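You operate a simulated robot arm through the tools that you are given. There is no shell and no other tool.

You run a simulated two-armed robot. Do the job below in one go: nothing can be reset, and whatever is moved stays where it is left.

## Task
Pick up the small paper cassette from the packing table top with one hand, pass it to the other hand and put it on the seat of the posing stool.

It is judged by the outcome, as a careful person would: the job done as asked, and still so three seconds after it is handed in. It fails if anything else is knocked over, pushed out of place, dropped, spilled or broken.

## Robot
Two 6-joint arms with two-finger parallel grippers on one trunk, on a base that moves. Base frame: it is fixed to the floor where the robot stands at the start and does not move with it; the origin is under the middle of the robot, x ahead of it, y to its left, z up; the surface under the hand at the start is at about z = 0.8. Units: m, rad, N and s.
The left shoulder is at the start at [-0.096, 0.177, 0.781], the right one opposite. With the tool pointing down near the work surface each hand reaches from about 0.1 to 0.7 m from the robot's upright axis, wherever it stands, measured 20 degrees to its own side. Places, roughly: seat of the posing stool (25x25 cm) [-1.72, -0.78, 0.62]. Payload 1.57 kg a hand.
Tool frame (each hand has its own): the origin (TCP) lies between the finger pads and is the grasp point; the fingertips stand 0.03 m ahead of it; z points along the fingers, y is the line along which they close. The gripper opens to 0.08 m. The fingers are 0.017 m wide and 0.012 m thick; the gripper's body (0.04 by 0.082 m) begins 0.08 m behind the TCP.
Orientation is that of the tool frame in the base frame, as a unit quaternion [x, y, z, w]. With the fingers straight down and closing along the base's y, the tool's x points along the base's -x, its y along +y and its z along -z.

## Interface
- The arms move only by the tool send_rows. It takes "left_series", "right_series" or both (then of equal length, played together; a hand with none holds still); each is a list of rows, each an object of numbers (a shift or turn left out is 0, a gripper value left out holds the last): "hand": the closure, from 0 (fully open) to 1 (shut); "tx", "ty", "tz": the shift along the base's x, y, z in cm; "rx", "ry", "rz": the turn, a rotation vector about the base's x, y, z in rad. In form: [{"hand": .., "tx": .., "ty": .., "tz": .., "rx": .., "ry": .., "rz": ..}, ...]. A call has 1 to 20 rows; each row is the pose to reach, as a shift and turn from the pose commanded when the call began. Rows are played at 5 a second. More than 0.05 m and 0.15 rad between two rows, or a gripper value outside its range, and nothing of the call is played. Where a pose cannot be reached the arm comes as near as it can. A force on the tool above 40 N (or 10 N above the force at the start of the call, whichever is more), or a blocked arm, ends the call early, and 0.2 s more pass. Each finger travels about 0.072 m/s and halts on what it meets, pressing with about 29 N; the grip force reading is that of the motor and also rises with nothing between the fingers. The clock runs only during rows and for 0.2 s after the last one: add rows that repeat a pose to give the fingers time. It gives the time, the measured TCP pose, the force on the tool (base axes), the opening and the grip force at its end, in the units of the frame above (readings bear some noise), with the torque about the TCP (base axes, N m) and any sound that the robot's microphone picked up.
- Cameras (640 x 400 px; columns grow to the right, rows downward): "scene" is now at [0.0394, -0.033, 1.5117]; the picture's right is [-0.40, -0.92, 0.00], its down [-0.61, 0.27, -0.74] and it looks along [0.68, -0.30, -0.67] (base axes); focal length 293 px, centre (320, 200). "left" rides on the left gripper at [0.072, 0.007, -0.122] in its tool frame; the picture's right is [-0.09, 1.00, 0.00], its down [-0.84, -0.08, -0.54] and it looks along [-0.54, -0.05, 0.84] (tool axes); focal length 238 px, centre (320, 200). "right" rides on the right gripper at [0.072, -0.007, -0.122] in its tool frame; the picture's right is [0.09, 1.00, 0.00], its down [-0.84, 0.08, -0.54] and it looks along [-0.54, 0.05, 0.84] (tool axes); focal length 238 px, centre (320, 200). There is no depth. A picture from a camera that has moved, and an enlarged one, comes with that camera's place and axes in the base frame and with its lens.
- grab_frame(camera): a new picture of that camera. It takes no simulated time.
- raise_lower(by): moves the trunk up (or, below 0, down) by that many m; the arms and the scene camera ride with it, the base frame stays. It gives what a move gives, with no picture.
- drive_base(legs): drives the robot by 1 to 6 legs, each [ahead, left, turn to the left] in m, m and rad, along the robot's own axes; the way and the turn of a leg run together, so that a leg with both is an arc; at most 1.5 m and 3.142 rad a leg. The arms and the cameras ride along, it lands a little off, and it stops where it bumps. It gives what a move gives.
- head_to(pan, tilt): turns the head with the scene camera to pan (to the left, within 2.496 rad either way) and tilt (down, from -0.506 to 1.204), counted from straight ahead of the robot (the tilt from the chest, where the trunk bows). It gives what a move gives.
- enlarge(camera, box): a new picture of the part [left, top, right, bottom] of that camera's present view, enlarged. It takes no simulated time.
- sign_off(): hands the job in; it is judged then, once.

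Places have to be worked out from the pictures, the camera data and where the tool is seen. Open the grippers and draw the arms clear of the work before you hand the job in, unless the task says otherwise.

The tools are called by a JSON object that holds its "method" and its "body". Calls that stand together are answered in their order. send_rows: Moves the arms, as the interface text tells. Its arguments: {"type":"object","properties":{"left_series":{"type":"array"},"right_series":{"type":"array"}},"required":[]} The other tools are called the same way: raise_lower (by) moves the trunk up or down; drive_base (legs) drives the base; head_to (pan, tilt) turns the head that bears the scene camera; grab_frame (camera) takes a picture; enlarge (camera, box) takes an enlarged picture of a part of a camera's view; sign_off () hands the job in.

At the start:

```text
clock: 0.0
left_ee_pos: [0.5446, 0.062, 1.067]
left_ee_rot: [0.0, 1.0, 0.0, 0.0]
left_wrist_force: [-0.1, 0.3, -0.4]
left_wrist_torque: [-0.01, -0.03, 0.02]
left_width: 0.0798
left_gripper_force: 0.0
right_ee_pos: [0.4443, -0.3774, 1.0794]
right_ee_rot: [0.0, 1.0, 0.0, 0.0]
right_wrist_force: [-0.3, -0.3, -1.3]
right_wrist_torque: [-0.01, -0.01, 0.01]
right_width: 0.0798
right_gripper_force: 0.0
trunk travel left (down, up): [-0.225, 0.103]
robot x, y, heading: [0.0012, 0.006, 0.004]
head pan, tilt (commanded): [-0.41, 0.731]
```

scene: 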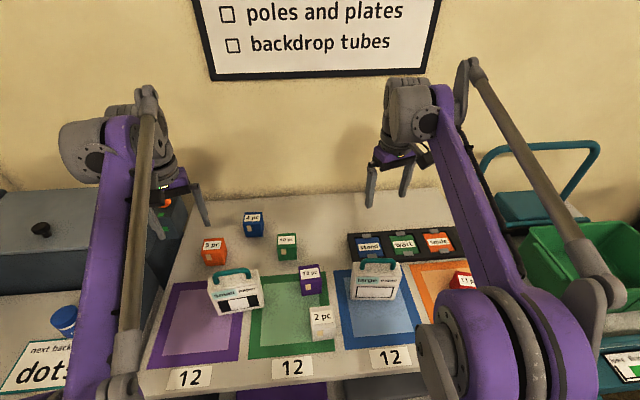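
right: 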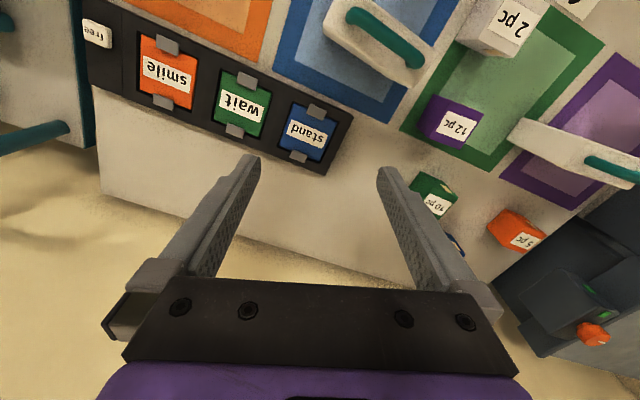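
left: 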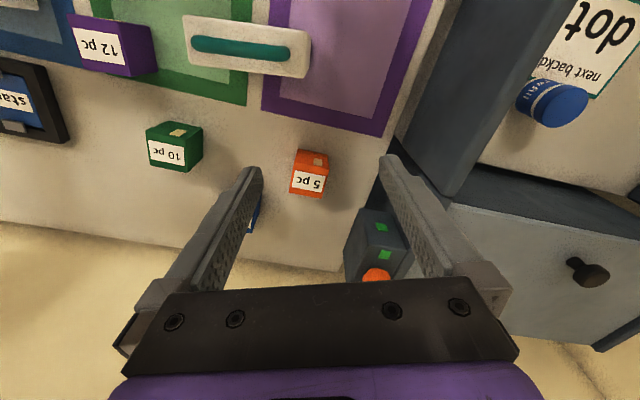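

The scene shows two white cassettes with teal handles on the table, apparently labelled "small paper" and "large paper". I enlarge the view to read the labels.

{"method": "enlarge", "body": {"camera": "scene", "box": [180, 240, 340, 340]}}

{"method": "enlarge", "body": {"camera": "scene", "box": [320, 230, 480, 330]}}

{"method": "enlarge", "body": {"camera": "left", "box": [160, 0, 400, 150]}}

```text
4.00 times, centred on (260, 290) of scene
camera zoom: at [0.0394, -0.033, 1.5117], right [-0.4, -0.92, 0.0], down [-0.61, 0.27, -0.74], along [0.68, -0.3, -0.67], focal length 1172 px, centre (560, -160)
```

zoom: 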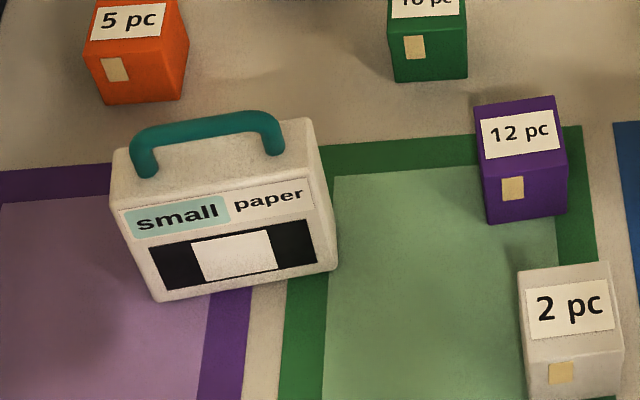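

```text
4.00 times, centred on (400, 280) of scene
camera zoom: at [0.0394, -0.033, 1.5117], right [-0.4, -0.92, 0.0], down [-0.61, 0.27, -0.74], along [0.68, -0.3, -0.67], focal length 1172 px, centre (0, -120)
```

zoom: 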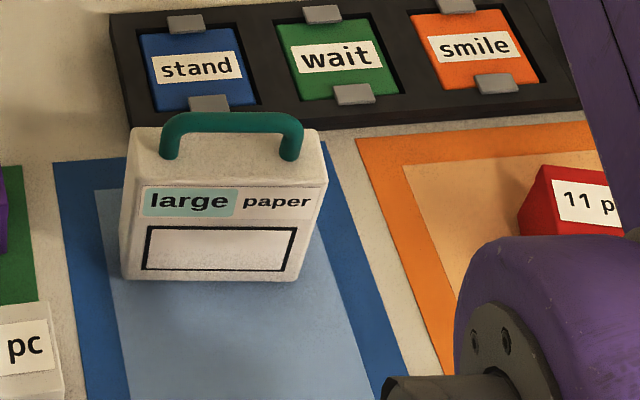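

```text
2.67 times, centred on (280, 75) of left
camera zoom: at [0.4731, 0.0692, 1.19], right [0.09, 1.0, 0.0], down [0.84, -0.08, 0.54], along [0.54, -0.05, -0.84], focal length 636 px, centre (427, 533)
```

zoom: 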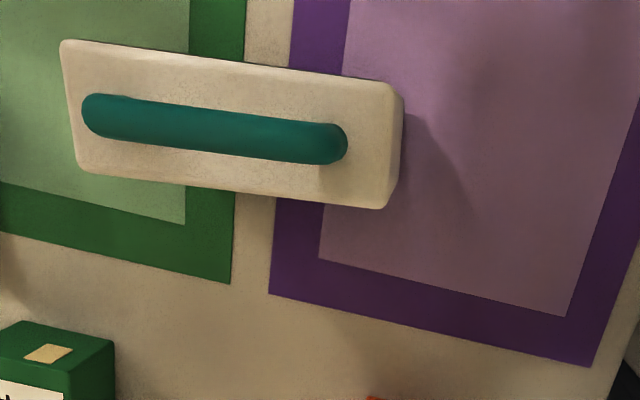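

The left cassette (on the purple/green mats) reads "small paper"; its top centre works out near (0.468, -0.003, 0.91), about 12 × 4 cm, 11 cm tall, yawed ~11°. Before moving arms I look round for the stool and the route behind me.

{"method": "head_to", "body": {"pan": -2.45, "tilt": 0.5}}

```text
clock: 2.0
left_ee_pos: [0.5444, 0.0631, 1.0675]
left_ee_rot: [0.0, 1.0, 0.0, 0.0]
left_wrist_force: [0.6, 0.4, -0.3]
left_wrist_torque: [0.02, 0.02, -0.01]
left_width: 0.08
left_gripper_force: 0.0
right_ee_pos: [0.4441, -0.3773, 1.0795]
right_ee_rot: [-0.001, 1.0, 0.0, -0.001]
right_wrist_force: [1.0, -1.0, -0.1]
right_wrist_torque: [-0.01, -0.01, -0.01]
right_width: 0.0801
right_gripper_force: 0.1
trunk travel left (down, up): [-0.225, 0.103]
robot x, y, heading: [-0.0008, -0.0004, 0.002]
head pan, tilt (commanded): [-2.45, 0.499]
```

The head is turned; I take a picture towards the stool behind on the right.

{"method": "grab_frame", "body": {"camera": "scene"}}

```text
taken
camera scene: at [-0.1075, -0.0576, 1.5321], right [-0.64, 0.77, 0.0], down [0.37, 0.31, -0.88], along [-0.68, -0.56, -0.48], focal length 293 px, centre (320, 200)
```

scene: 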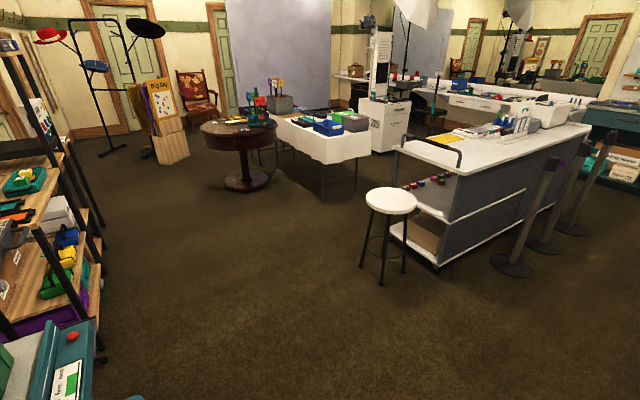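

The white round stool lies where told (about [-1.70, -0.77]), close to a cart on its far right. I enlarge that area to see clearances.

{"method": "enlarge", "body": {"camera": "scene", "box": [320, 120, 560, 300]}}

{"method": "head_to", "body": {"pan": -1.2, "tilt": 0.7}}

```text
2.22 times, centred on (440, 210) of scene
camera zoom: at [-0.1075, -0.0576, 1.5321], right [-0.64, 0.77, 0.0], down [0.37, 0.31, -0.88], along [-0.68, -0.56, -0.48], focal length 651 px, centre (53, 178)
```

zoom: 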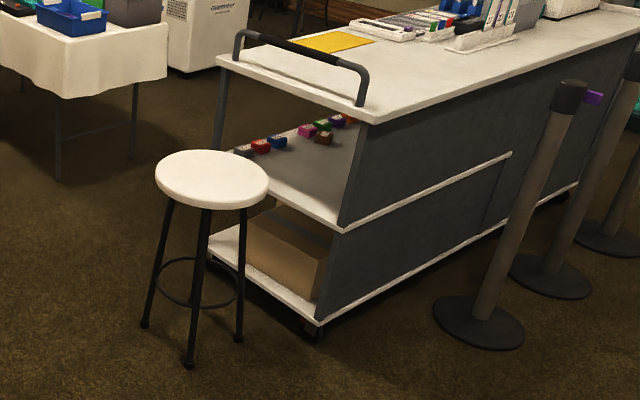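

```text
clock: 3.4
left_ee_pos: [0.5437, 0.0613, 1.0675]
left_ee_rot: [0.0, 1.0, 0.0, 0.0]
left_wrist_force: [-0.5, -0.7, -0.9]
left_wrist_torque: [0.01, 0.02, 0.0]
left_width: 0.0801
left_gripper_force: 0.1
right_ee_pos: [0.4448, -0.376, 1.0781]
right_ee_rot: [0.0, 1.0, 0.0, 0.0]
right_wrist_force: [-0.3, 0.0, -0.4]
right_wrist_torque: [0.01, -0.03, -0.03]
right_width: 0.0799
right_gripper_force: 0.1
trunk travel left (down, up): [-0.225, 0.103]
robot x, y, heading: [0.0001, 0.0031, -0.001]
head pan, tilt (commanded): [-1.201, 0.7]
```

I check the right flank of the robot for obstacles before planning the turn.

{"method": "grab_frame", "body": {"camera": "scene"}}

{"method": "head_to", "body": {"pan": 1.4, "tilt": 0.7}}

{"method": "grab_frame", "body": {"camera": "scene"}}

{"method": "head_to", "body": {"pan": 2.45, "tilt": 0.7}}

{"method": "grab_frame", "body": {"camera": "scene"}}

```text
taken
camera scene: at [-0.0067, -0.0788, 1.5144], right [-0.93, -0.36, 0.0], down [-0.23, 0.6, -0.77], along [0.28, -0.71, -0.64], focal length 293 px, centre (320, 200)
```

scene: 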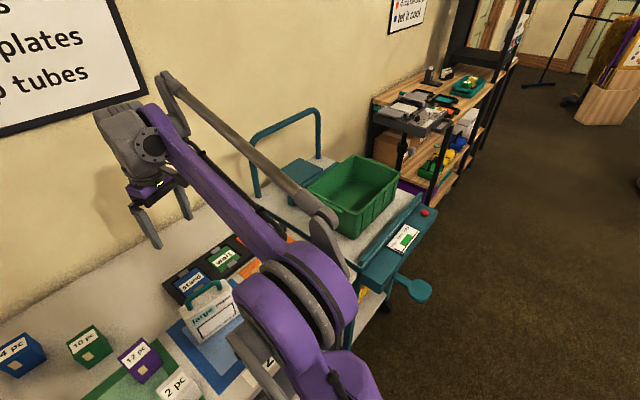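

```text
clock: 5.7
left_ee_pos: [0.5444, 0.0617, 1.0666]
left_ee_rot: [0.0, 1.0, 0.0, 0.001]
left_wrist_force: [-0.2, 0.3, -0.5]
left_wrist_torque: [-0.01, 0.04, 0.03]
left_width: 0.0799
left_gripper_force: 0.0
right_ee_pos: [0.444, -0.3774, 1.0787]
right_ee_rot: [0.0, 1.0, 0.0, 0.0]
right_wrist_force: [0.4, 0.3, 0.9]
right_wrist_torque: [0.0, 0.01, 0.03]
right_width: 0.08
right_gripper_force: 0.1
trunk travel left (down, up): [-0.225, 0.103]
robot x, y, heading: [-0.0033, 0.0027, 0.002]
head pan, tilt (commanded): [1.4, 0.7]
```

```text
taken
camera scene: at [-0.0229, 0.0841, 1.5144], right [0.99, -0.17, 0.0], down [-0.11, -0.63, -0.76], along [0.13, 0.75, -0.64], focal length 293 px, centre (320, 200)
```

scene: 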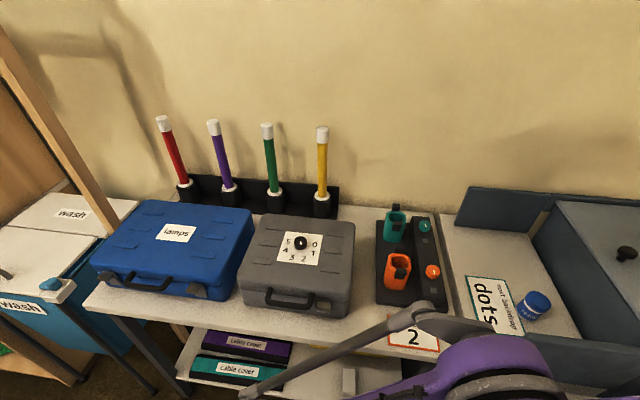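

```text
clock: 7.0
left_ee_pos: [0.5434, 0.0621, 1.0681]
left_ee_rot: [0.0, 1.0, 0.0, 0.0]
left_wrist_force: [-1.0, -0.5, 0.2]
left_wrist_torque: [0.03, 0.02, 0.02]
left_width: 0.0801
left_gripper_force: 0.0
right_ee_pos: [0.4431, -0.3787, 1.0791]
right_ee_rot: [0.0, 1.0, -0.001, 0.001]
right_wrist_force: [-0.5, -0.9, 0.3]
right_wrist_torque: [0.0, 0.0, 0.01]
right_width: 0.0799
right_gripper_force: 0.1
trunk travel left (down, up): [-0.225, 0.103]
robot x, y, heading: [-0.0008, 0.0017, -0.002]
head pan, tilt (commanded): [2.45, 0.7]
```

```text
taken
camera scene: at [-0.1028, 0.0546, 1.5144], right [0.64, 0.77, 0.0], down [0.5, -0.41, -0.76], along [-0.59, 0.49, -0.64], focal length 293 px, centre (320, 200)
```

scene: 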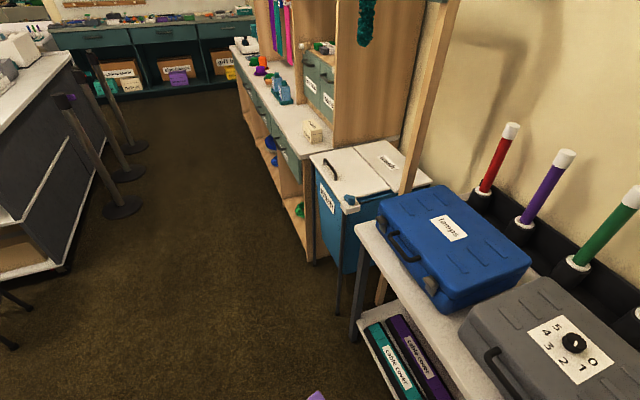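

The floor between here and the stool is open. Plan: the left hand takes the cassette's left end (tilted from the left), passes it to the right hand, which places it on the stool. First I turn the head back and yaw the left gripper about −101° so it closes across the cassette's thickness, staying high.

{"method": "head_to", "body": {"pan": -0.15, "tilt": 0.8}}

{"method": "send_rows", "body": {"left_series": [{"hand": 0, "rz": -0.145}, {"rz": -0.29}, {"rz": -0.435}, {"rz": -0.58}, {"rz": -0.725}, {"rz": -0.87}, {"rz": -1.015}, {"rz": -1.16}, {"rz": -1.305}, {"rz": -1.45}, {"rz": -1.595}, {"rz": -1.7}, {"rz": -1.77}, {"rz": -1.77}]}}

{"method": "grab_frame", "body": {"camera": "scene"}}

{"method": "grab_frame", "body": {"camera": "left"}}

```text
clock: 9.3
left_ee_pos: [0.5442, 0.0622, 1.0683]
left_ee_rot: [0.0, 1.0, 0.001, 0.001]
left_wrist_force: [-0.3, 0.0, 0.6]
left_wrist_torque: [0.02, 0.03, 0.02]
left_width: 0.0801
left_gripper_force: 0.1
right_ee_pos: [0.444, -0.3786, 1.0782]
right_ee_rot: [0.0, 1.0, 0.0, 0.0]
right_wrist_force: [0.1, 0.4, 0.3]
right_wrist_torque: [-0.02, -0.01, 0.01]
right_width: 0.0801
right_gripper_force: 0.1
trunk travel left (down, up): [-0.225, 0.103]
robot x, y, heading: [0.0009, -0.0023, 0.001]
head pan, tilt (commanded): [-0.15, 0.799]
```

```text
clock: 12.3
left_ee_pos: [0.5444, 0.0618, 1.0676]
left_ee_rot: [0.775, 0.633, 0.0, 0.001]
left_wrist_force: [0.4, -0.4, -0.4]
left_wrist_torque: [-0.01, 0.0, 0.01]
left_width: 0.0799
left_gripper_force: 0.0
right_ee_pos: [0.4444, -0.3777, 1.079]
right_ee_rot: [0.0, 1.0, 0.0, 0.0]
right_wrist_force: [-0.3, -0.2, 0.2]
right_wrist_torque: [-0.02, 0.03, 0.01]
right_width: 0.0799
right_gripper_force: 0.0
trunk travel left (down, up): [-0.225, 0.103]
robot x, y, heading: [-0.0013, 0.0005, 0.001]
head pan, tilt (commanded): [-0.15, 0.799]
```

```text
taken
camera scene: at [0.0424, -0.0117, 1.5061], right [-0.15, -0.99, 0.0], down [-0.71, 0.11, -0.7], along [0.69, -0.1, -0.72], focal length 293 px, centre (320, 200)
```

scene: 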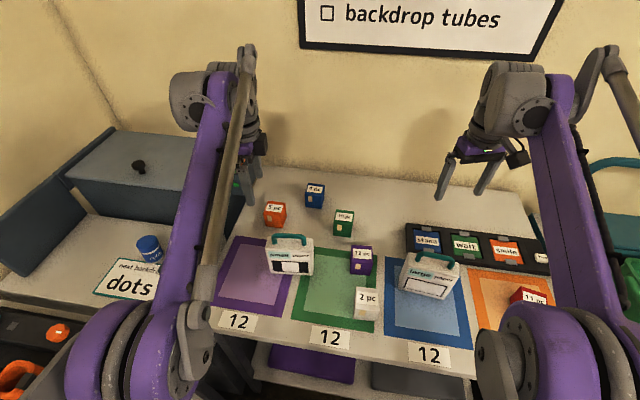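

```text
taken
camera left: at [0.5658, 0.1313, 1.1898], right [0.96, -0.29, 0.0], down [-0.24, -0.8, 0.54], along [-0.16, -0.52, -0.84], focal length 238 px, centre (320, 200)
```

left: 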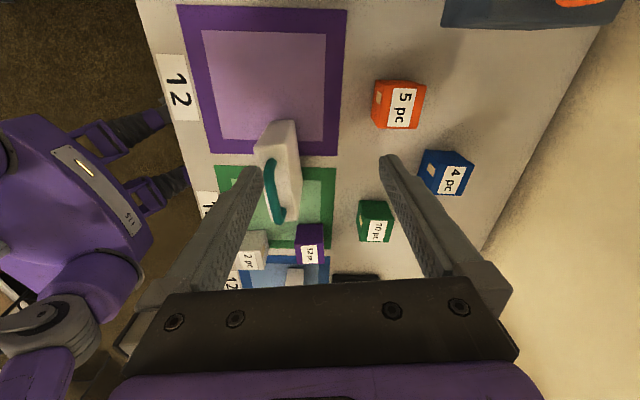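

The yaw worked. I enlarge the cassette in both views to refine its position and yaw.

{"method": "enlarge", "body": {"camera": "left", "box": [220, 100, 340, 240]}}

{"method": "enlarge", "body": {"camera": "scene", "box": [230, 215, 350, 290]}}

```text
2.86 times, centred on (280, 170) of left
camera zoom: at [0.5658, 0.1313, 1.1898], right [0.96, -0.29, 0.0], down [-0.24, -0.8, 0.54], along [-0.16, -0.52, -0.84], focal length 681 px, centre (434, 286)
```

zoom: 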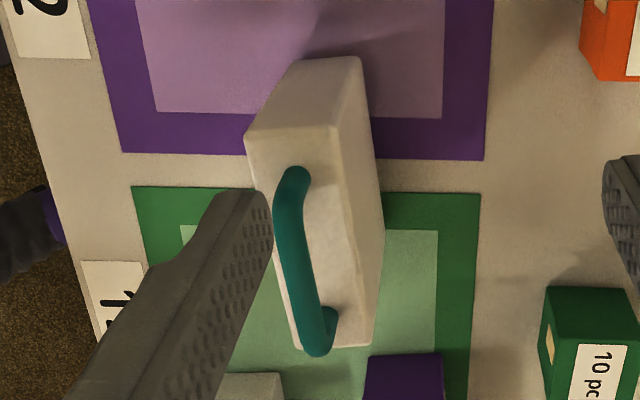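

```text
5.33 times, centred on (290, 252) of scene
camera zoom: at [0.0424, -0.0117, 1.5061], right [-0.15, -0.99, 0.0], down [-0.71, 0.11, -0.7], along [0.69, -0.1, -0.72], focal length 1563 px, centre (480, -80)
```

zoom: 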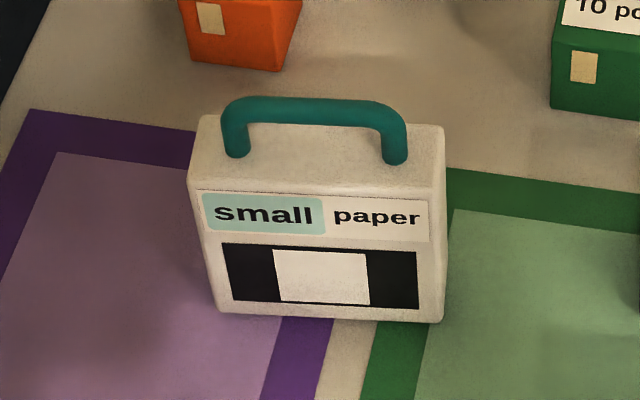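

Both views agree: cassette centre ≈ (0.473, -0.001), yaw ≈ 11.5°, body top z ≈ 0.908, handle top ≈ 0.948. I now tilt the left hand 30° and bring it to a pre-grasp point up and left of the cassette.

{"method": "send_rows", "body": {"left_series": [{"hand": 0, "rx": -0.102, "ry": 0.0207, "tx": -1.0, "ty": 0.86, "tz": -1.16}, {"rx": -0.204, "ry": 0.0414, "tx": -2.0, "ty": 1.72, "tz": -2.32}, {"rx": -0.306, "ry": 0.0621, "tx": -3.0, "ty": 2.58, "tz": -3.48}, {"rx": -0.408, "ry": 0.0828, "tx": -4.0, "ty": 3.44, "tz": -4.64}, {"rx": -0.51, "ry": 0.1035, "tx": -5.0, "ty": 4.3, "tz": -5.8}, {"rx": -0.51, "ry": 0.1035, "tx": -5.0, "ty": 4.3, "tz": -5.8}]}}

{"method": "grab_frame", "body": {"camera": "left"}}

{"method": "grab_frame", "body": {"camera": "scene"}}

```text
clock: 13.8
left_ee_pos: [0.4953, 0.1053, 1.0099]
left_ee_rot: [0.748, 0.612, -0.2, 0.162]
left_wrist_force: [0.5, 0.0, 0.0]
left_wrist_torque: [0.02, -0.03, -0.01]
left_width: 0.0798
left_gripper_force: 0.0
right_ee_pos: [0.4437, -0.3781, 1.0798]
right_ee_rot: [0.0, 1.0, 0.001, 0.001]
right_wrist_force: [-0.1, 0.4, 0.9]
right_wrist_torque: [-0.02, -0.02, 0.0]
right_width: 0.0801
right_gripper_force: 0.3
trunk travel left (down, up): [-0.225, 0.103]
robot x, y, heading: [0.0007, -0.0009, -0.006]
head pan, tilt (commanded): [-0.15, 0.799]
```

```text
taken
camera left: at [0.5258, 0.2248, 1.0803], right [0.96, -0.28, 0.05], down [-0.17, -0.43, 0.89], along [-0.23, -0.86, -0.46], focal length 238 px, centre (320, 200)
```

left: 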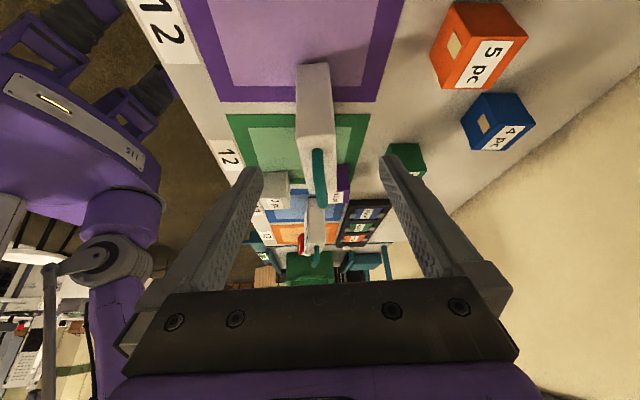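

```text
taken
camera scene: at [0.0424, -0.0121, 1.5061], right [-0.15, -0.99, 0.0], down [-0.71, 0.11, -0.7], along [0.69, -0.1, -0.72], focal length 293 px, centre (320, 200)
```

scene: 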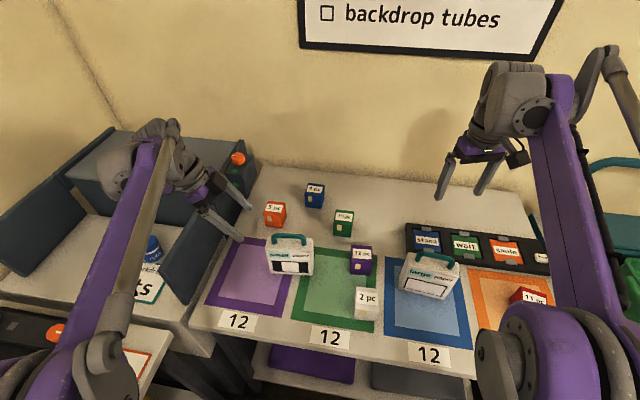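

The left hand is lined up over the cassette. Before descending I check the dark grey side panel near the left wrist for clearance.

{"method": "enlarge", "body": {"camera": "scene", "box": [80, 110, 320, 330]}}

{"method": "enlarge", "body": {"camera": "left", "box": [240, 40, 400, 220]}}

```text
1.82 times, centred on (200, 220) of scene
camera zoom: at [0.0424, -0.0121, 1.5061], right [-0.15, -0.99, 0.0], down [-0.71, 0.11, -0.7], along [0.69, -0.1, -0.72], focal length 533 px, centre (538, 164)
```

zoom: 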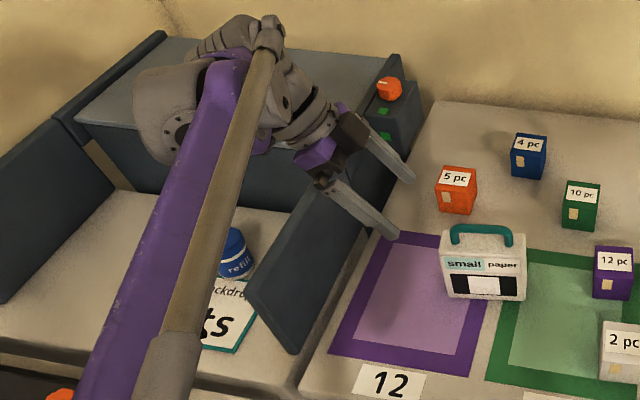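

```text
2.22 times, centred on (320, 130) of left
camera zoom: at [0.5258, 0.2248, 1.0803], right [0.96, -0.28, 0.05], down [-0.17, -0.43, 0.89], along [-0.23, -0.86, -0.46], focal length 530 px, centre (320, 356)
```

zoom: 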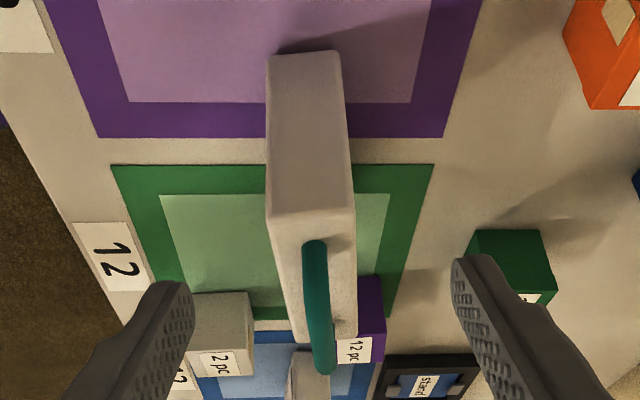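

Panel top is ~z 0.93 at y ≈ 0.26, well clear of the wrist path. I descend along the tool axis to straddle the left end of the cassette.

{"method": "send_rows", "body": {"left_series": [{"hand": 0, "tx": -0.21, "ty": -0.99, "tz": -1.73}, {"tx": -0.43, "ty": -1.97, "tz": -3.46}, {"tx": -0.64, "ty": -2.96, "tz": -5.19}, {"tx": -0.86, "ty": -3.94, "tz": -6.91}, {"tx": -1.07, "ty": -4.93, "tz": -8.64}, {"tx": -1.29, "ty": -5.91, "tz": -10.37}, {"tx": -1.5, "ty": -6.9, "tz": -12.1}, {"tx": -1.5, "ty": -6.9, "tz": -12.1}]}}

{"method": "grab_frame", "body": {"camera": "left"}}

{"method": "enlarge", "body": {"camera": "scene", "box": [180, 180, 340, 290]}}

```text
clock: 15.6
left_ee_pos: [0.4787, 0.036, 0.8883]
left_ee_rot: [0.748, 0.612, -0.199, 0.163]
left_wrist_force: [0.2, -0.1, -0.6]
left_wrist_torque: [-0.01, 0.0, -0.02]
left_width: 0.0798
left_gripper_force: 0.1
right_ee_pos: [0.4453, -0.3779, 1.0791]
right_ee_rot: [0.0, 1.0, 0.0, 0.0]
right_wrist_force: [-1.0, -0.1, 0.1]
right_wrist_torque: [0.04, 0.02, -0.04]
right_width: 0.0802
right_gripper_force: 0.0
trunk travel left (down, up): [-0.225, 0.103]
robot x, y, heading: [0.0029, -0.0013, -0.002]
head pan, tilt (commanded): [-0.15, 0.799]
```

```text
taken
camera left: at [0.5099, 0.1562, 0.9587], right [0.96, -0.28, 0.05], down [-0.17, -0.43, 0.89], along [-0.22, -0.86, -0.46], focal length 238 px, centre (320, 200)
```

left: 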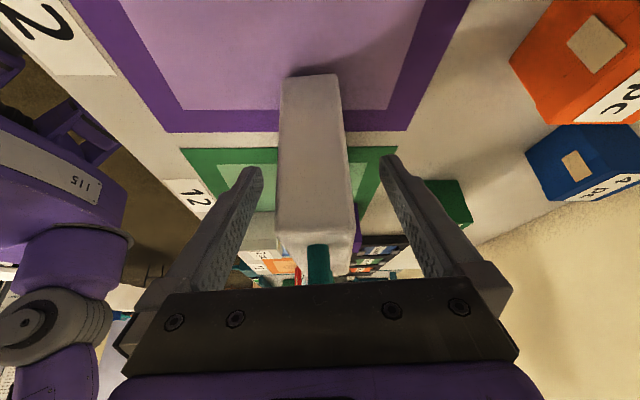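

```text
3.64 times, centred on (260, 235) of scene
camera zoom: at [0.0423, -0.0116, 1.5061], right [-0.15, -0.99, 0.0], down [-0.71, 0.11, -0.7], along [0.69, -0.1, -0.72], focal length 1065 px, centre (538, 73)
```

zoom: 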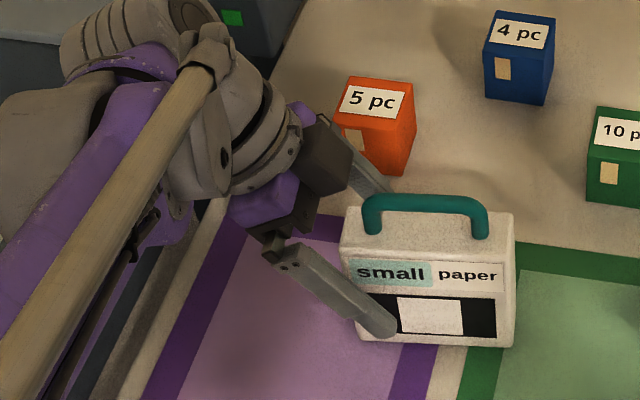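

The cassette sits centred between the open left fingers, with no contact force. I close the left gripper.

{"method": "send_rows", "body": {"left_series": [{"hand": 0.4}, {"hand": 0.7}, {"hand": 1.0}, {"hand": 1.0}, {"hand": 1.0}]}}

{"method": "grab_frame", "body": {"camera": "left"}}

```text
clock: 16.8
left_ee_pos: [0.4783, 0.0361, 0.8883]
left_ee_rot: [0.748, 0.612, -0.199, 0.162]
left_wrist_force: [-0.7, -0.4, -0.2]
left_wrist_torque: [-0.04, 0.07, -0.04]
left_width: 0.0399
left_gripper_force: 29.1
right_ee_pos: [0.4438, -0.3785, 1.0782]
right_ee_rot: [0.0, 1.0, -0.001, 0.0]
right_wrist_force: [-0.6, -0.4, 0.0]
right_wrist_torque: [0.01, 0.0, -0.02]
right_width: 0.0799
right_gripper_force: 0.1
trunk travel left (down, up): [-0.225, 0.103]
robot x, y, heading: [-0.0034, -0.0022, 0.0]
head pan, tilt (commanded): [-0.15, 0.799]
```

```text
taken
camera left: at [0.5101, 0.1563, 0.9588], right [0.96, -0.28, 0.05], down [-0.17, -0.43, 0.89], along [-0.22, -0.86, -0.46], focal length 238 px, centre (320, 200)
```

left: 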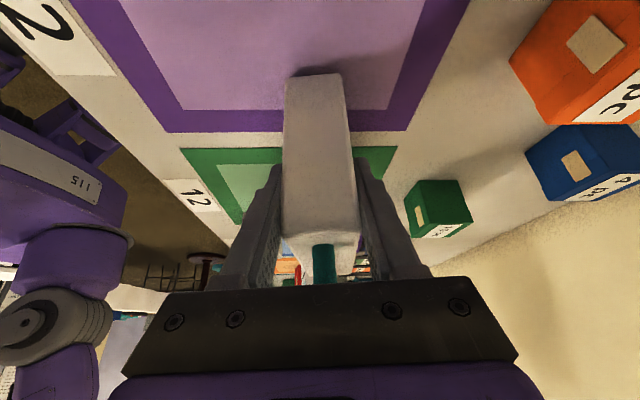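

Gripped at 0.040 m width with 29 N. I lift slowly straight up 5 cm and check for slip and weight.

{"method": "send_rows", "body": {"left_series": [{"hand": 1, "tz": 0.5}, {"tz": 1.0}, {"tz": 2.0}, {"tz": 3.0}, {"tz": 4.0}, {"tz": 5.0}, {"tz": 5.0}]}}

{"method": "grab_frame", "body": {"camera": "left"}}

{"method": "enlarge", "body": {"camera": "scene", "box": [180, 160, 340, 290]}}

```text
clock: 18.4
left_ee_pos: [0.4812, 0.035, 0.9396]
left_ee_rot: [0.748, 0.612, -0.2, 0.163]
left_wrist_force: [-1.1, 0.6, -2.8]
left_wrist_torque: [0.13, -0.02, 0.05]
left_width: 0.0404
left_gripper_force: 29.2
right_ee_pos: [0.4444, -0.3773, 1.0799]
right_ee_rot: [-0.001, 1.0, 0.0, 0.0]
right_wrist_force: [0.2, -0.5, 0.6]
right_wrist_torque: [0.0, 0.04, 0.0]
right_width: 0.0797
right_gripper_force: 0.1
trunk travel left (down, up): [-0.225, 0.103]
robot x, y, heading: [0.0012, -0.0012, 0.002]
head pan, tilt (commanded): [-0.15, 0.799]
```

```text
taken
camera left: at [0.512, 0.1558, 1.0092], right [0.96, -0.28, 0.04], down [-0.17, -0.43, 0.89], along [-0.22, -0.86, -0.46], focal length 238 px, centre (320, 200)
```

left: 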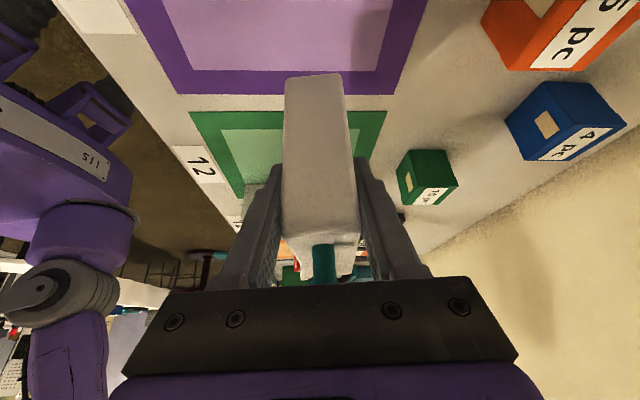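

```text
3.08 times, centred on (260, 225) of scene
camera zoom: at [0.0427, -0.0117, 1.5061], right [-0.15, -0.99, 0.0], down [-0.71, 0.11, -0.7], along [0.69, -0.1, -0.72], focal length 902 px, centre (505, 123)
```

zoom: 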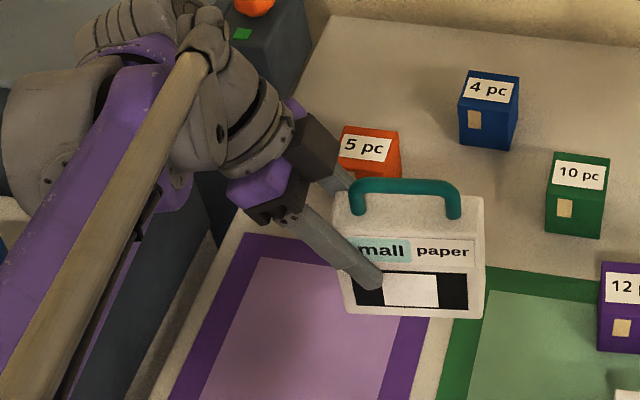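

The cassette lifts cleanly (~0.28 kg, no slip). I raise it another 12 cm, then back away from the table so the handover happens in free space.

{"method": "send_rows", "body": {"left_series": [{"hand": 1, "tz": 2.0}, {"tz": 4.0}, {"tz": 6.0}, {"tz": 8.0}, {"tz": 10.0}, {"tz": 12.0}, {"tz": 12.0}]}}

{"method": "drive_base", "body": {"legs": [[-0.3, 0, 0], [-0.3, 0, 0]]}}

{"method": "grab_frame", "body": {"camera": "scene"}}

{"method": "grab_frame", "body": {"camera": "left"}}

```text
clock: 19.9
left_ee_pos: [0.4814, 0.0367, 1.058]
left_ee_rot: [0.748, 0.612, -0.199, 0.162]
left_wrist_force: [-0.7, 0.4, -3.3]
left_wrist_torque: [0.16, -0.03, 0.05]
left_width: 0.0399
left_gripper_force: 28.6
right_ee_pos: [0.4452, -0.3787, 1.0791]
right_ee_rot: [0.0, 1.0, 0.0, 0.0]
right_wrist_force: [0.4, -0.3, 0.3]
right_wrist_torque: [-0.01, -0.02, 0.0]
right_width: 0.0801
right_gripper_force: 0.0
trunk travel left (down, up): [-0.225, 0.103]
robot x, y, heading: [-0.0002, -0.0027, 0.002]
head pan, tilt (commanded): [-0.15, 0.799]
```

```text
clock: 23.6
left_ee_pos: [-0.1201, 0.0365, 1.0576]
left_ee_rot: [0.748, 0.612, -0.199, 0.163]
left_wrist_force: [0.1, -0.1, -3.2]
left_wrist_torque: [0.14, -0.06, -0.01]
left_width: 0.0398
left_gripper_force: 29.0
right_ee_pos: [-0.1549, -0.3778, 1.0789]
right_ee_rot: [-0.002, 1.0, 0.0, 0.0]
right_wrist_force: [-1.3, -0.9, 0.5]
right_wrist_torque: [-0.04, -0.01, -0.01]
right_width: 0.0801
right_gripper_force: 0.1
trunk travel left (down, up): [-0.225, 0.103]
robot x, y, heading: [-0.6018, 0.0025, -0.001]
head pan, tilt (commanded): [-0.15, 0.799]
```

```text
taken
camera scene: at [-0.5586, -0.013, 1.5061], right [-0.15, -0.99, 0.0], down [-0.71, 0.11, -0.7], along [0.69, -0.1, -0.72], focal length 293 px, centre (320, 200)
```

scene: 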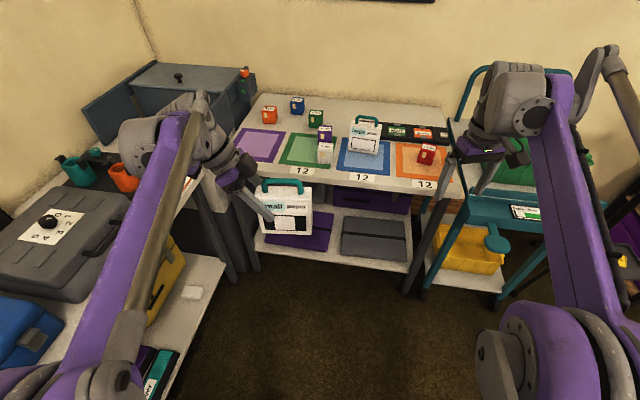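

```text
taken
camera left: at [-0.0893, 0.1562, 1.1283], right [0.96, -0.27, 0.05], down [-0.16, -0.43, 0.89], along [-0.22, -0.86, -0.46], focal length 238 px, centre (320, 200)
```

left: 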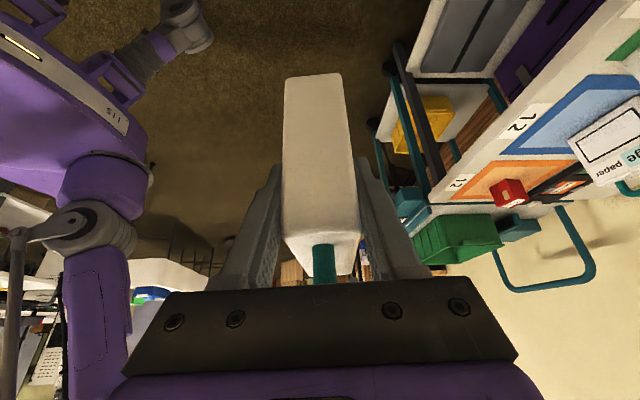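

Robot backed off 0.60 m; the cassette is steady at centre ≈ (-0.128, 0.000), body top z ≈ 1.078. Now I yaw the right gripper +78.6° while raising it, keeping well to the right.

{"method": "send_rows", "body": {"right_series": [{"hand": 0, "rz": 0.1372, "tz": 1.4, "ty": 0.4}, {"rz": 0.2743, "tz": 2.8, "ty": 0.8}, {"rz": 0.4115, "tz": 4.2, "ty": 1.2}, {"rz": 0.5486, "tz": 5.6, "ty": 1.6}, {"rz": 0.6858, "tz": 7.0, "ty": 2.0}, {"rz": 0.823, "tz": 8.4, "ty": 2.4}, {"rz": 0.9601, "tz": 9.8, "ty": 2.8}, {"rz": 1.0973, "tz": 11.2, "ty": 3.2}, {"rz": 1.2344, "tz": 12.6, "ty": 3.6}, {"rz": 1.3716, "tz": 14.0, "ty": 4.0}, {"rz": 1.3716, "tz": 14.0, "ty": 4.0}]}}

{"method": "send_rows", "body": {"right_series": [{"hand": 0, "rx": 0.1275, "ry": -0.0258}, {"rx": 0.255, "ry": -0.0515}, {"rx": 0.3825, "ry": -0.0773}, {"rx": 0.51, "ry": -0.103}, {"rx": 0.51, "ry": -0.103}]}}

{"method": "grab_frame", "body": {"camera": "scene"}}

{"method": "grab_frame", "body": {"camera": "right"}}

```text
clock: 26.1
left_ee_pos: [-0.1215, 0.0361, 1.0572]
left_ee_rot: [0.747, 0.613, -0.198, 0.163]
left_wrist_force: [0.0, -0.3, -3.4]
left_wrist_torque: [0.12, -0.02, 0.01]
left_width: 0.0398
left_gripper_force: 29.1
right_ee_pos: [-0.1657, -0.3369, 1.2042]
right_ee_rot: [-0.622, 0.783, 0.0, 0.0]
right_wrist_force: [0.7, 0.2, -0.3]
right_wrist_torque: [0.0, 0.02, -0.02]
right_width: 0.0799
right_gripper_force: 0.0
right hand out of reach, approached as far as the arm can: row 9, 10, 11
trunk travel left (down, up): [-0.225, 0.103]
robot x, y, heading: [-0.6018, -0.003, 0.004]
head pan, tilt (commanded): [-0.15, 0.799]
```

```text
clock: 27.2
left_ee_pos: [-0.1204, 0.0368, 1.0588]
left_ee_rot: [0.747, 0.613, -0.199, 0.163]
left_wrist_force: [-0.6, -0.6, -2.9]
left_wrist_torque: [0.13, -0.01, -0.01]
left_width: 0.0401
left_gripper_force: 28.8
right_ee_pos: [-0.1642, -0.3366, 1.2055]
right_ee_rot: [-0.613, 0.746, 0.164, 0.2]
right_wrist_force: [-0.2, -0.1, 0.0]
right_wrist_torque: [0.01, 0.02, -0.01]
right_width: 0.0801
right_gripper_force: 0.0
trunk travel left (down, up): [-0.225, 0.103]
robot x, y, heading: [-0.6006, 0.0001, 0.003]
head pan, tilt (commanded): [-0.15, 0.799]
```

```text
taken
camera scene: at [-0.5582, -0.0127, 1.5061], right [-0.15, -0.99, 0.0], down [-0.71, 0.11, -0.7], along [0.69, -0.1, -0.72], focal length 293 px, centre (320, 200)
```

scene: 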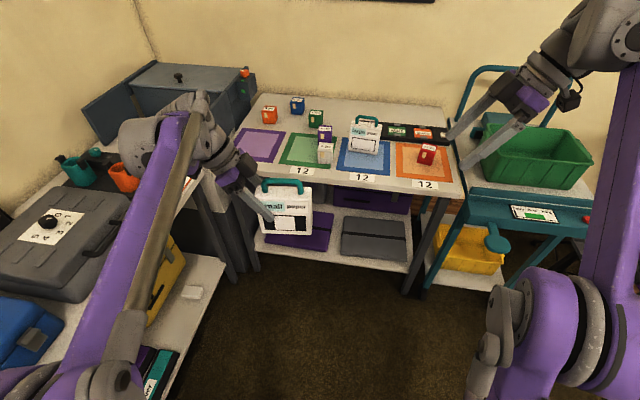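

```text
taken
camera right: at [-0.1819, -0.4581, 1.2745], right [-0.99, 0.12, -0.05], down [0.01, 0.46, 0.89], along [0.13, 0.88, -0.46], focal length 238 px, centre (320, 200)
```

right: 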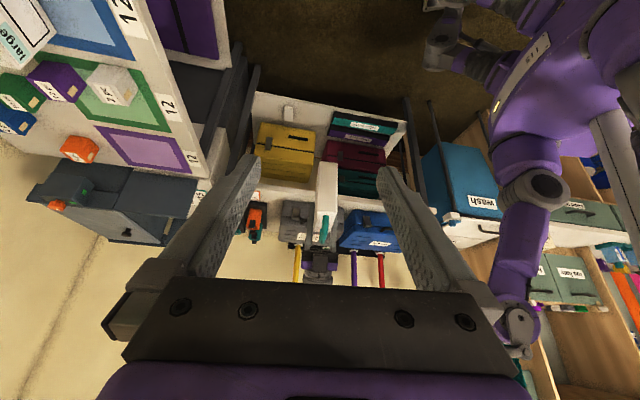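

The right hand reached its height limit but is now tilted and facing the cassette (yaw off by ~1.7°, which I'll trim). I lower the left-held cassette 6 cm for reach margin and bring the right hand to its pre-grasp point.

{"method": "send_rows", "body": {"left_series": [{"hand": 1, "tz": -0.75}, {"tz": -1.5}, {"tz": -2.25}, {"tz": -3.0}, {"tz": -3.75}, {"tz": -4.5}, {"tz": -5.25}, {"tz": -6.0}, {"tz": -6.0}], "right_series": [{"hand": 0, "tx": 0.19, "ty": 2.875, "tz": -1.08, "rx": -0.0004, "ry": -0.0018, "rz": 0.0032}, {"tx": 0.38, "ty": 5.75, "tz": -2.16, "rx": -0.0007, "ry": -0.0035, "rz": 0.0063}, {"tx": 0.57, "ty": 8.625, "tz": -3.24, "rx": -0.0011, "ry": -0.0053, "rz": 0.0095}, {"tx": 0.76, "ty": 11.5, "tz": -4.33, "rx": -0.0015, "ry": -0.007, "rz": 0.0126}, {"tx": 0.95, "ty": 14.375, "tz": -5.41, "rx": -0.0018, "ry": -0.0088, "rz": 0.0158}, {"tx": 1.14, "ty": 17.25, "tz": -6.49, "rx": -0.0022, "ry": -0.0106, "rz": 0.0189}, {"tx": 1.33, "ty": 20.125, "tz": -7.57, "rx": -0.0025, "ry": -0.0123, "rz": 0.0221}, {"tx": 1.52, "ty": 23.0, "tz": -8.65, "rx": -0.0029, "ry": -0.0141, "rz": 0.0252}, {"tx": 1.52, "ty": 23.0, "tz": -8.65, "rx": -0.0029, "ry": -0.0141, "rz": 0.0252}]}}

{"method": "grab_frame", "body": {"camera": "right"}}

{"method": "grab_frame", "body": {"camera": "scene"}}

```text
clock: 29.2
left_ee_pos: [-0.1201, 0.0361, 0.9969]
left_ee_rot: [0.747, 0.613, -0.199, 0.164]
left_wrist_force: [0.0, -0.1, -4.0]
left_wrist_torque: [0.13, -0.01, 0.01]
left_width: 0.0401
left_gripper_force: 28.8
right_ee_pos: [-0.1496, -0.1067, 1.1189]
right_ee_rot: [-0.623, 0.739, 0.16, 0.202]
right_wrist_force: [0.0, -0.3, 0.2]
right_wrist_torque: [0.03, 0.04, -0.03]
right_width: 0.0801
right_gripper_force: 0.0
trunk travel left (down, up): [-0.225, 0.103]
robot x, y, heading: [-0.6002, -0.0036, -0.002]
head pan, tilt (commanded): [-0.15, 0.799]
```

```text
taken
camera right: at [-0.1651, -0.2288, 1.188], right [-0.99, 0.09, -0.06], down [-0.01, 0.47, 0.89], along [0.11, 0.88, -0.46], focal length 238 px, centre (320, 200)
```

right: 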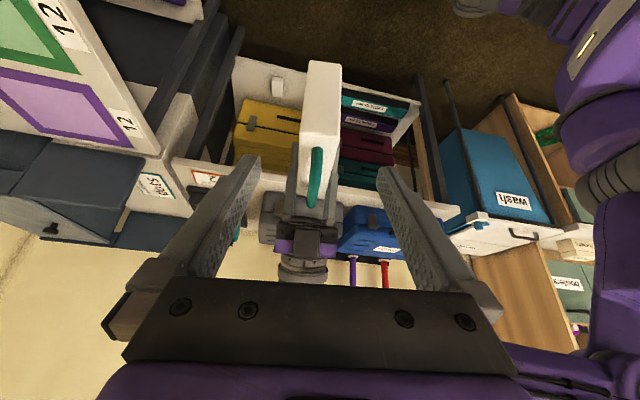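

```text
taken
camera scene: at [-0.5583, -0.0134, 1.5061], right [-0.15, -0.99, 0.0], down [-0.71, 0.11, -0.7], along [0.69, -0.1, -0.72], focal length 293 px, centre (320, 200)
```

scene: 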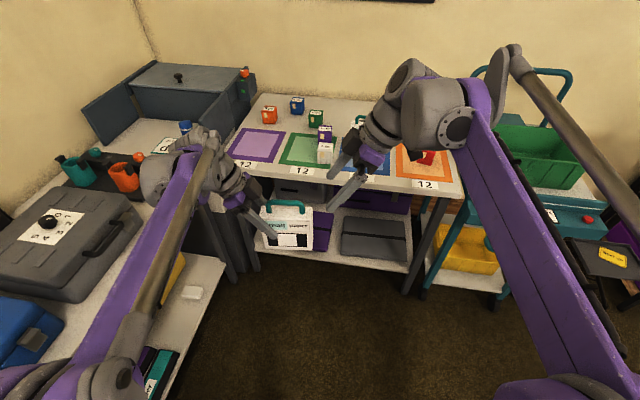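

Quaternions show my yaw trim wasn't needed (right tool y is now ~1.4° past −n), so I undo it while moving in along the right tool's axis to straddle the cassette's right end.

{"method": "send_rows", "body": {"right_series": [{"hand": 0, "rx": 0.0029, "ry": 0.0141, "rz": -0.0252}, {"rx": 0.0029, "ry": 0.0141, "rz": -0.0252, "tx": 0.21, "ty": 0.97, "tz": -1.74}, {"rx": 0.0029, "ry": 0.0141, "rz": -0.0252, "tx": 0.42, "ty": 1.95, "tz": -3.48}, {"rx": 0.0029, "ry": 0.0141, "rz": -0.0252, "tx": 0.63, "ty": 2.92, "tz": -5.22}, {"rx": 0.0029, "ry": 0.0141, "rz": -0.0252, "tx": 0.84, "ty": 3.9, "tz": -6.97}, {"rx": 0.0029, "ry": 0.0141, "rz": -0.0252, "tx": 1.05, "ty": 4.87, "tz": -8.71}, {"rx": 0.0029, "ry": 0.0141, "rz": -0.0252, "tx": 1.26, "ty": 5.85, "tz": -10.45}, {"rx": 0.0029, "ry": 0.0141, "rz": -0.0252, "tx": 1.47, "ty": 6.82, "tz": -12.19}, {"rx": 0.0029, "ry": 0.0141, "rz": -0.0252, "tx": 1.47, "ty": 6.82, "tz": -12.19}]}}

{"method": "grab_frame", "body": {"camera": "right"}}

{"method": "enlarge", "body": {"camera": "scene", "box": [180, 100, 420, 270]}}

{"method": "grab_frame", "body": {"camera": "left"}}

```text
clock: 31.2
left_ee_pos: [-0.1209, 0.0358, 0.9972]
left_ee_rot: [0.748, 0.612, -0.199, 0.163]
left_wrist_force: [-0.4, -0.1, -3.8]
left_wrist_torque: [0.11, -0.04, 0.02]
left_width: 0.04
left_gripper_force: 28.9
right_ee_pos: [-0.1329, -0.0369, 0.9952]
right_ee_rot: [-0.613, 0.747, 0.163, 0.199]
right_wrist_force: [-0.3, -0.9, 1.3]
right_wrist_torque: [0.02, 0.03, 0.01]
right_width: 0.0803
right_gripper_force: 0.1
trunk travel left (down, up): [-0.225, 0.103]
robot x, y, heading: [-0.5982, -0.0034, -0.001]
head pan, tilt (commanded): [-0.15, 0.799]
```

```text
taken
camera right: at [-0.151, -0.1587, 1.0654], right [-0.99, 0.12, -0.05], down [0.01, 0.46, 0.89], along [0.13, 0.88, -0.46], focal length 238 px, centre (320, 200)
```

right: 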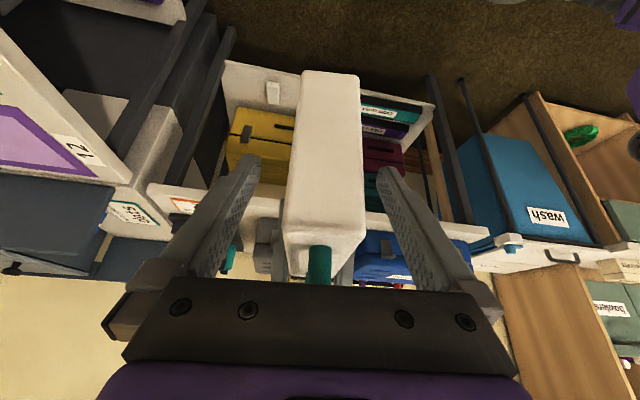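

```text
2.35 times, centred on (300, 185) of scene
camera zoom: at [-0.5584, -0.0131, 1.5061], right [-0.15, -0.99, 0.0], down [-0.71, 0.11, -0.7], along [0.69, -0.1, -0.72], focal length 689 px, centre (367, 235)
```

zoom: 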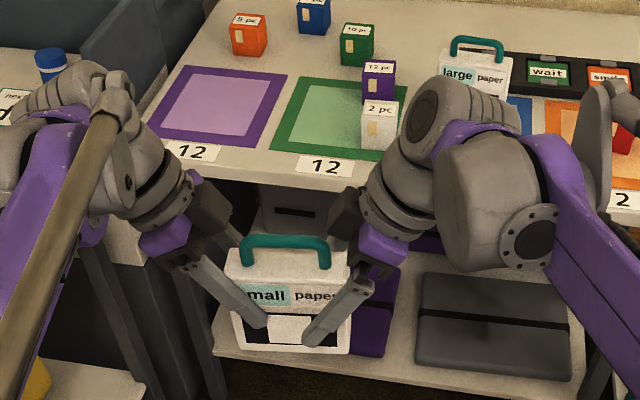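

```text
taken
camera left: at [-0.0897, 0.1559, 1.068], right [0.96, -0.27, 0.05], down [-0.16, -0.43, 0.89], along [-0.22, -0.86, -0.46], focal length 238 px, centre (320, 200)
```

left: 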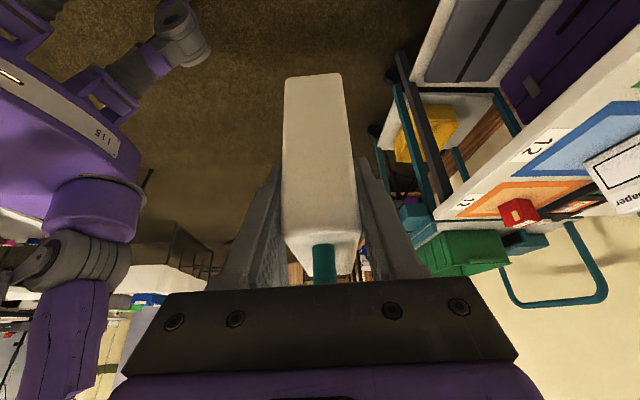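

Both hands straddle the cassette symmetrically with a finger gap between them. I close the right gripper while the left still holds.

{"method": "send_rows", "body": {"right_series": [{"hand": 0.4}, {"hand": 0.7}, {"hand": 1.0}, {"hand": 1.0}, {"hand": 1.0}]}}

{"method": "grab_frame", "body": {"camera": "right"}}

```text
clock: 32.5
left_ee_pos: [-0.1192, 0.036, 0.9981]
left_ee_rot: [0.746, 0.614, -0.198, 0.164]
left_wrist_force: [19.0, -0.7, -0.1]
left_wrist_torque: [-0.3, -0.28, 0.72]
left_width: 0.0398
left_gripper_force: 29.3
right_ee_pos: [-0.1343, -0.0369, 0.9952]
right_ee_rot: [-0.613, 0.747, 0.164, 0.199]
right_wrist_force: [-18.8, 1.4, -0.5]
right_wrist_torque: [0.19, 0.31, 0.69]
right_width: 0.04
right_gripper_force: 28.9
trunk travel left (down, up): [-0.225, 0.103]
robot x, y, heading: [-0.6006, -0.0004, 0.006]
head pan, tilt (commanded): [-0.15, 0.799]
```

```text
taken
camera right: at [-0.1513, -0.1586, 1.0655], right [-0.99, 0.11, -0.05], down [0.01, 0.46, 0.89], along [0.12, 0.88, -0.46], focal length 238 px, centre (320, 200)
```

right: 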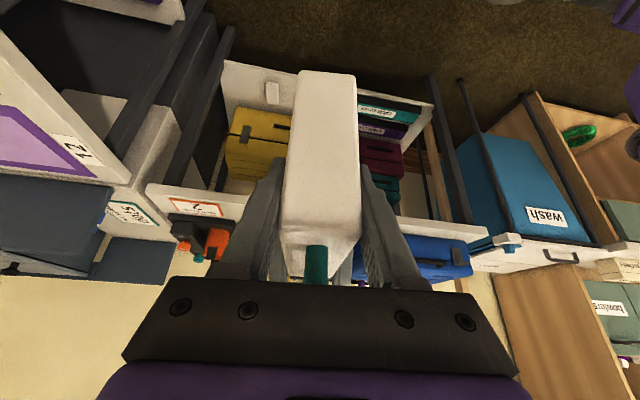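

Both grip at 0.040 m, but there's ~19 N of internal strain along x from a ~2 mm misalignment. I ease the right hand 1.5 mm toward −n to relieve it before releasing.

{"method": "send_rows", "body": {"right_series": [{"hand": 1, "tx": -0.07, "ty": 0.015}, {"tx": -0.15, "ty": 0.03}, {"tx": -0.15, "ty": 0.03}]}}

```text
clock: 33.2
left_ee_pos: [-0.1217, 0.0361, 0.9977]
left_ee_rot: [0.747, 0.613, -0.2, 0.163]
left_wrist_force: [8.9, -3.8, 4.7]
left_wrist_torque: [-0.29, -1.05, 0.16]
left_width: 0.0399
left_gripper_force: 29.0
right_ee_pos: [-0.1362, -0.0371, 0.9969]
right_ee_rot: [-0.612, 0.747, 0.162, 0.2]
right_wrist_force: [-9.0, 4.7, -4.6]
right_wrist_torque: [-0.26, 1.16, 0.52]
right_width: 0.0399
right_gripper_force: 29.0
trunk travel left (down, up): [-0.225, 0.103]
robot x, y, heading: [-0.6023, -0.0033, 0.006]
head pan, tilt (commanded): [-0.15, 0.799]
```

The strain has halved to ~9 N, about 1 mm of compliance, and the right grip is firm at 29 N. I now open the left gripper.

{"method": "send_rows", "body": {"left_series": [{"hand": 0.8}, {"hand": 0.5}, {"hand": 0.2}, {"hand": 0.0}, {"hand": 0.0}, {"hand": 0.0}]}}

{"method": "grab_frame", "body": {"camera": "right"}}

{"method": "grab_frame", "body": {"camera": "left"}}

{"method": "enlarge", "body": {"camera": "scene", "box": [180, 100, 420, 270]}}

```text
clock: 34.6
left_ee_pos: [-0.1206, 0.0354, 0.9993]
left_ee_rot: [0.747, 0.613, -0.199, 0.164]
left_wrist_force: [-0.7, 0.4, -0.1]
left_wrist_torque: [0.01, 0.02, 0.01]
left_width: 0.0801
left_gripper_force: 0.1
right_ee_pos: [-0.1358, -0.0377, 0.9963]
right_ee_rot: [-0.613, 0.748, 0.162, 0.199]
right_wrist_force: [-0.6, 0.2, 0.2]
right_wrist_torque: [-0.1, 0.01, 0.02]
right_width: 0.0399
right_gripper_force: 28.9
trunk travel left (down, up): [-0.225, 0.103]
robot x, y, heading: [-0.5977, -0.0028, 0.002]
head pan, tilt (commanded): [-0.15, 0.799]
```

```text
taken
camera right: at [-0.1531, -0.159, 1.0659], right [-0.99, 0.12, -0.05], down [0.01, 0.46, 0.89], along [0.13, 0.88, -0.46], focal length 238 px, centre (320, 200)
```

right: 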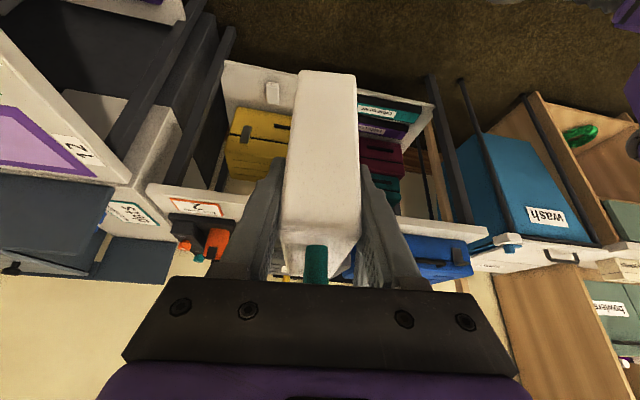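

```text
taken
camera left: at [-0.0896, 0.1559, 1.068], right [0.96, -0.27, 0.05], down [-0.16, -0.43, 0.89], along [-0.22, -0.86, -0.46], focal length 238 px, centre (320, 200)
```

left: 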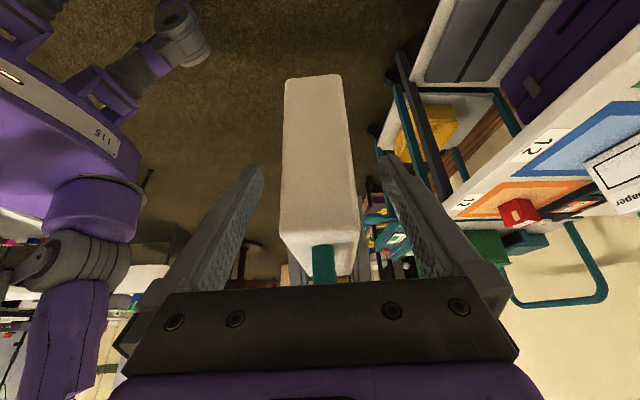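

```text
2.35 times, centred on (300, 185) of scene
camera zoom: at [-0.5583, -0.013, 1.5061], right [-0.15, -0.99, 0.0], down [-0.71, 0.11, -0.7], along [0.69, -0.1, -0.72], focal length 689 px, centre (367, 235)
```

zoom: 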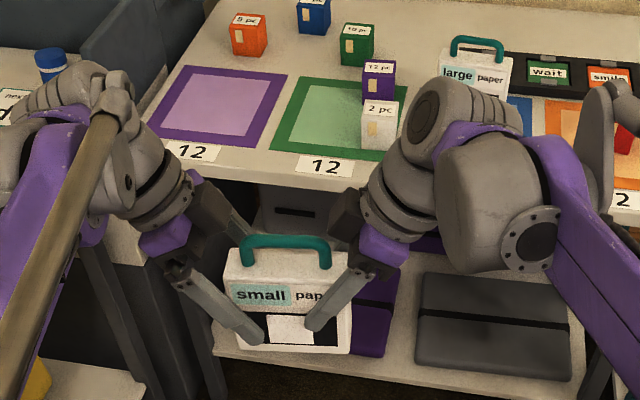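

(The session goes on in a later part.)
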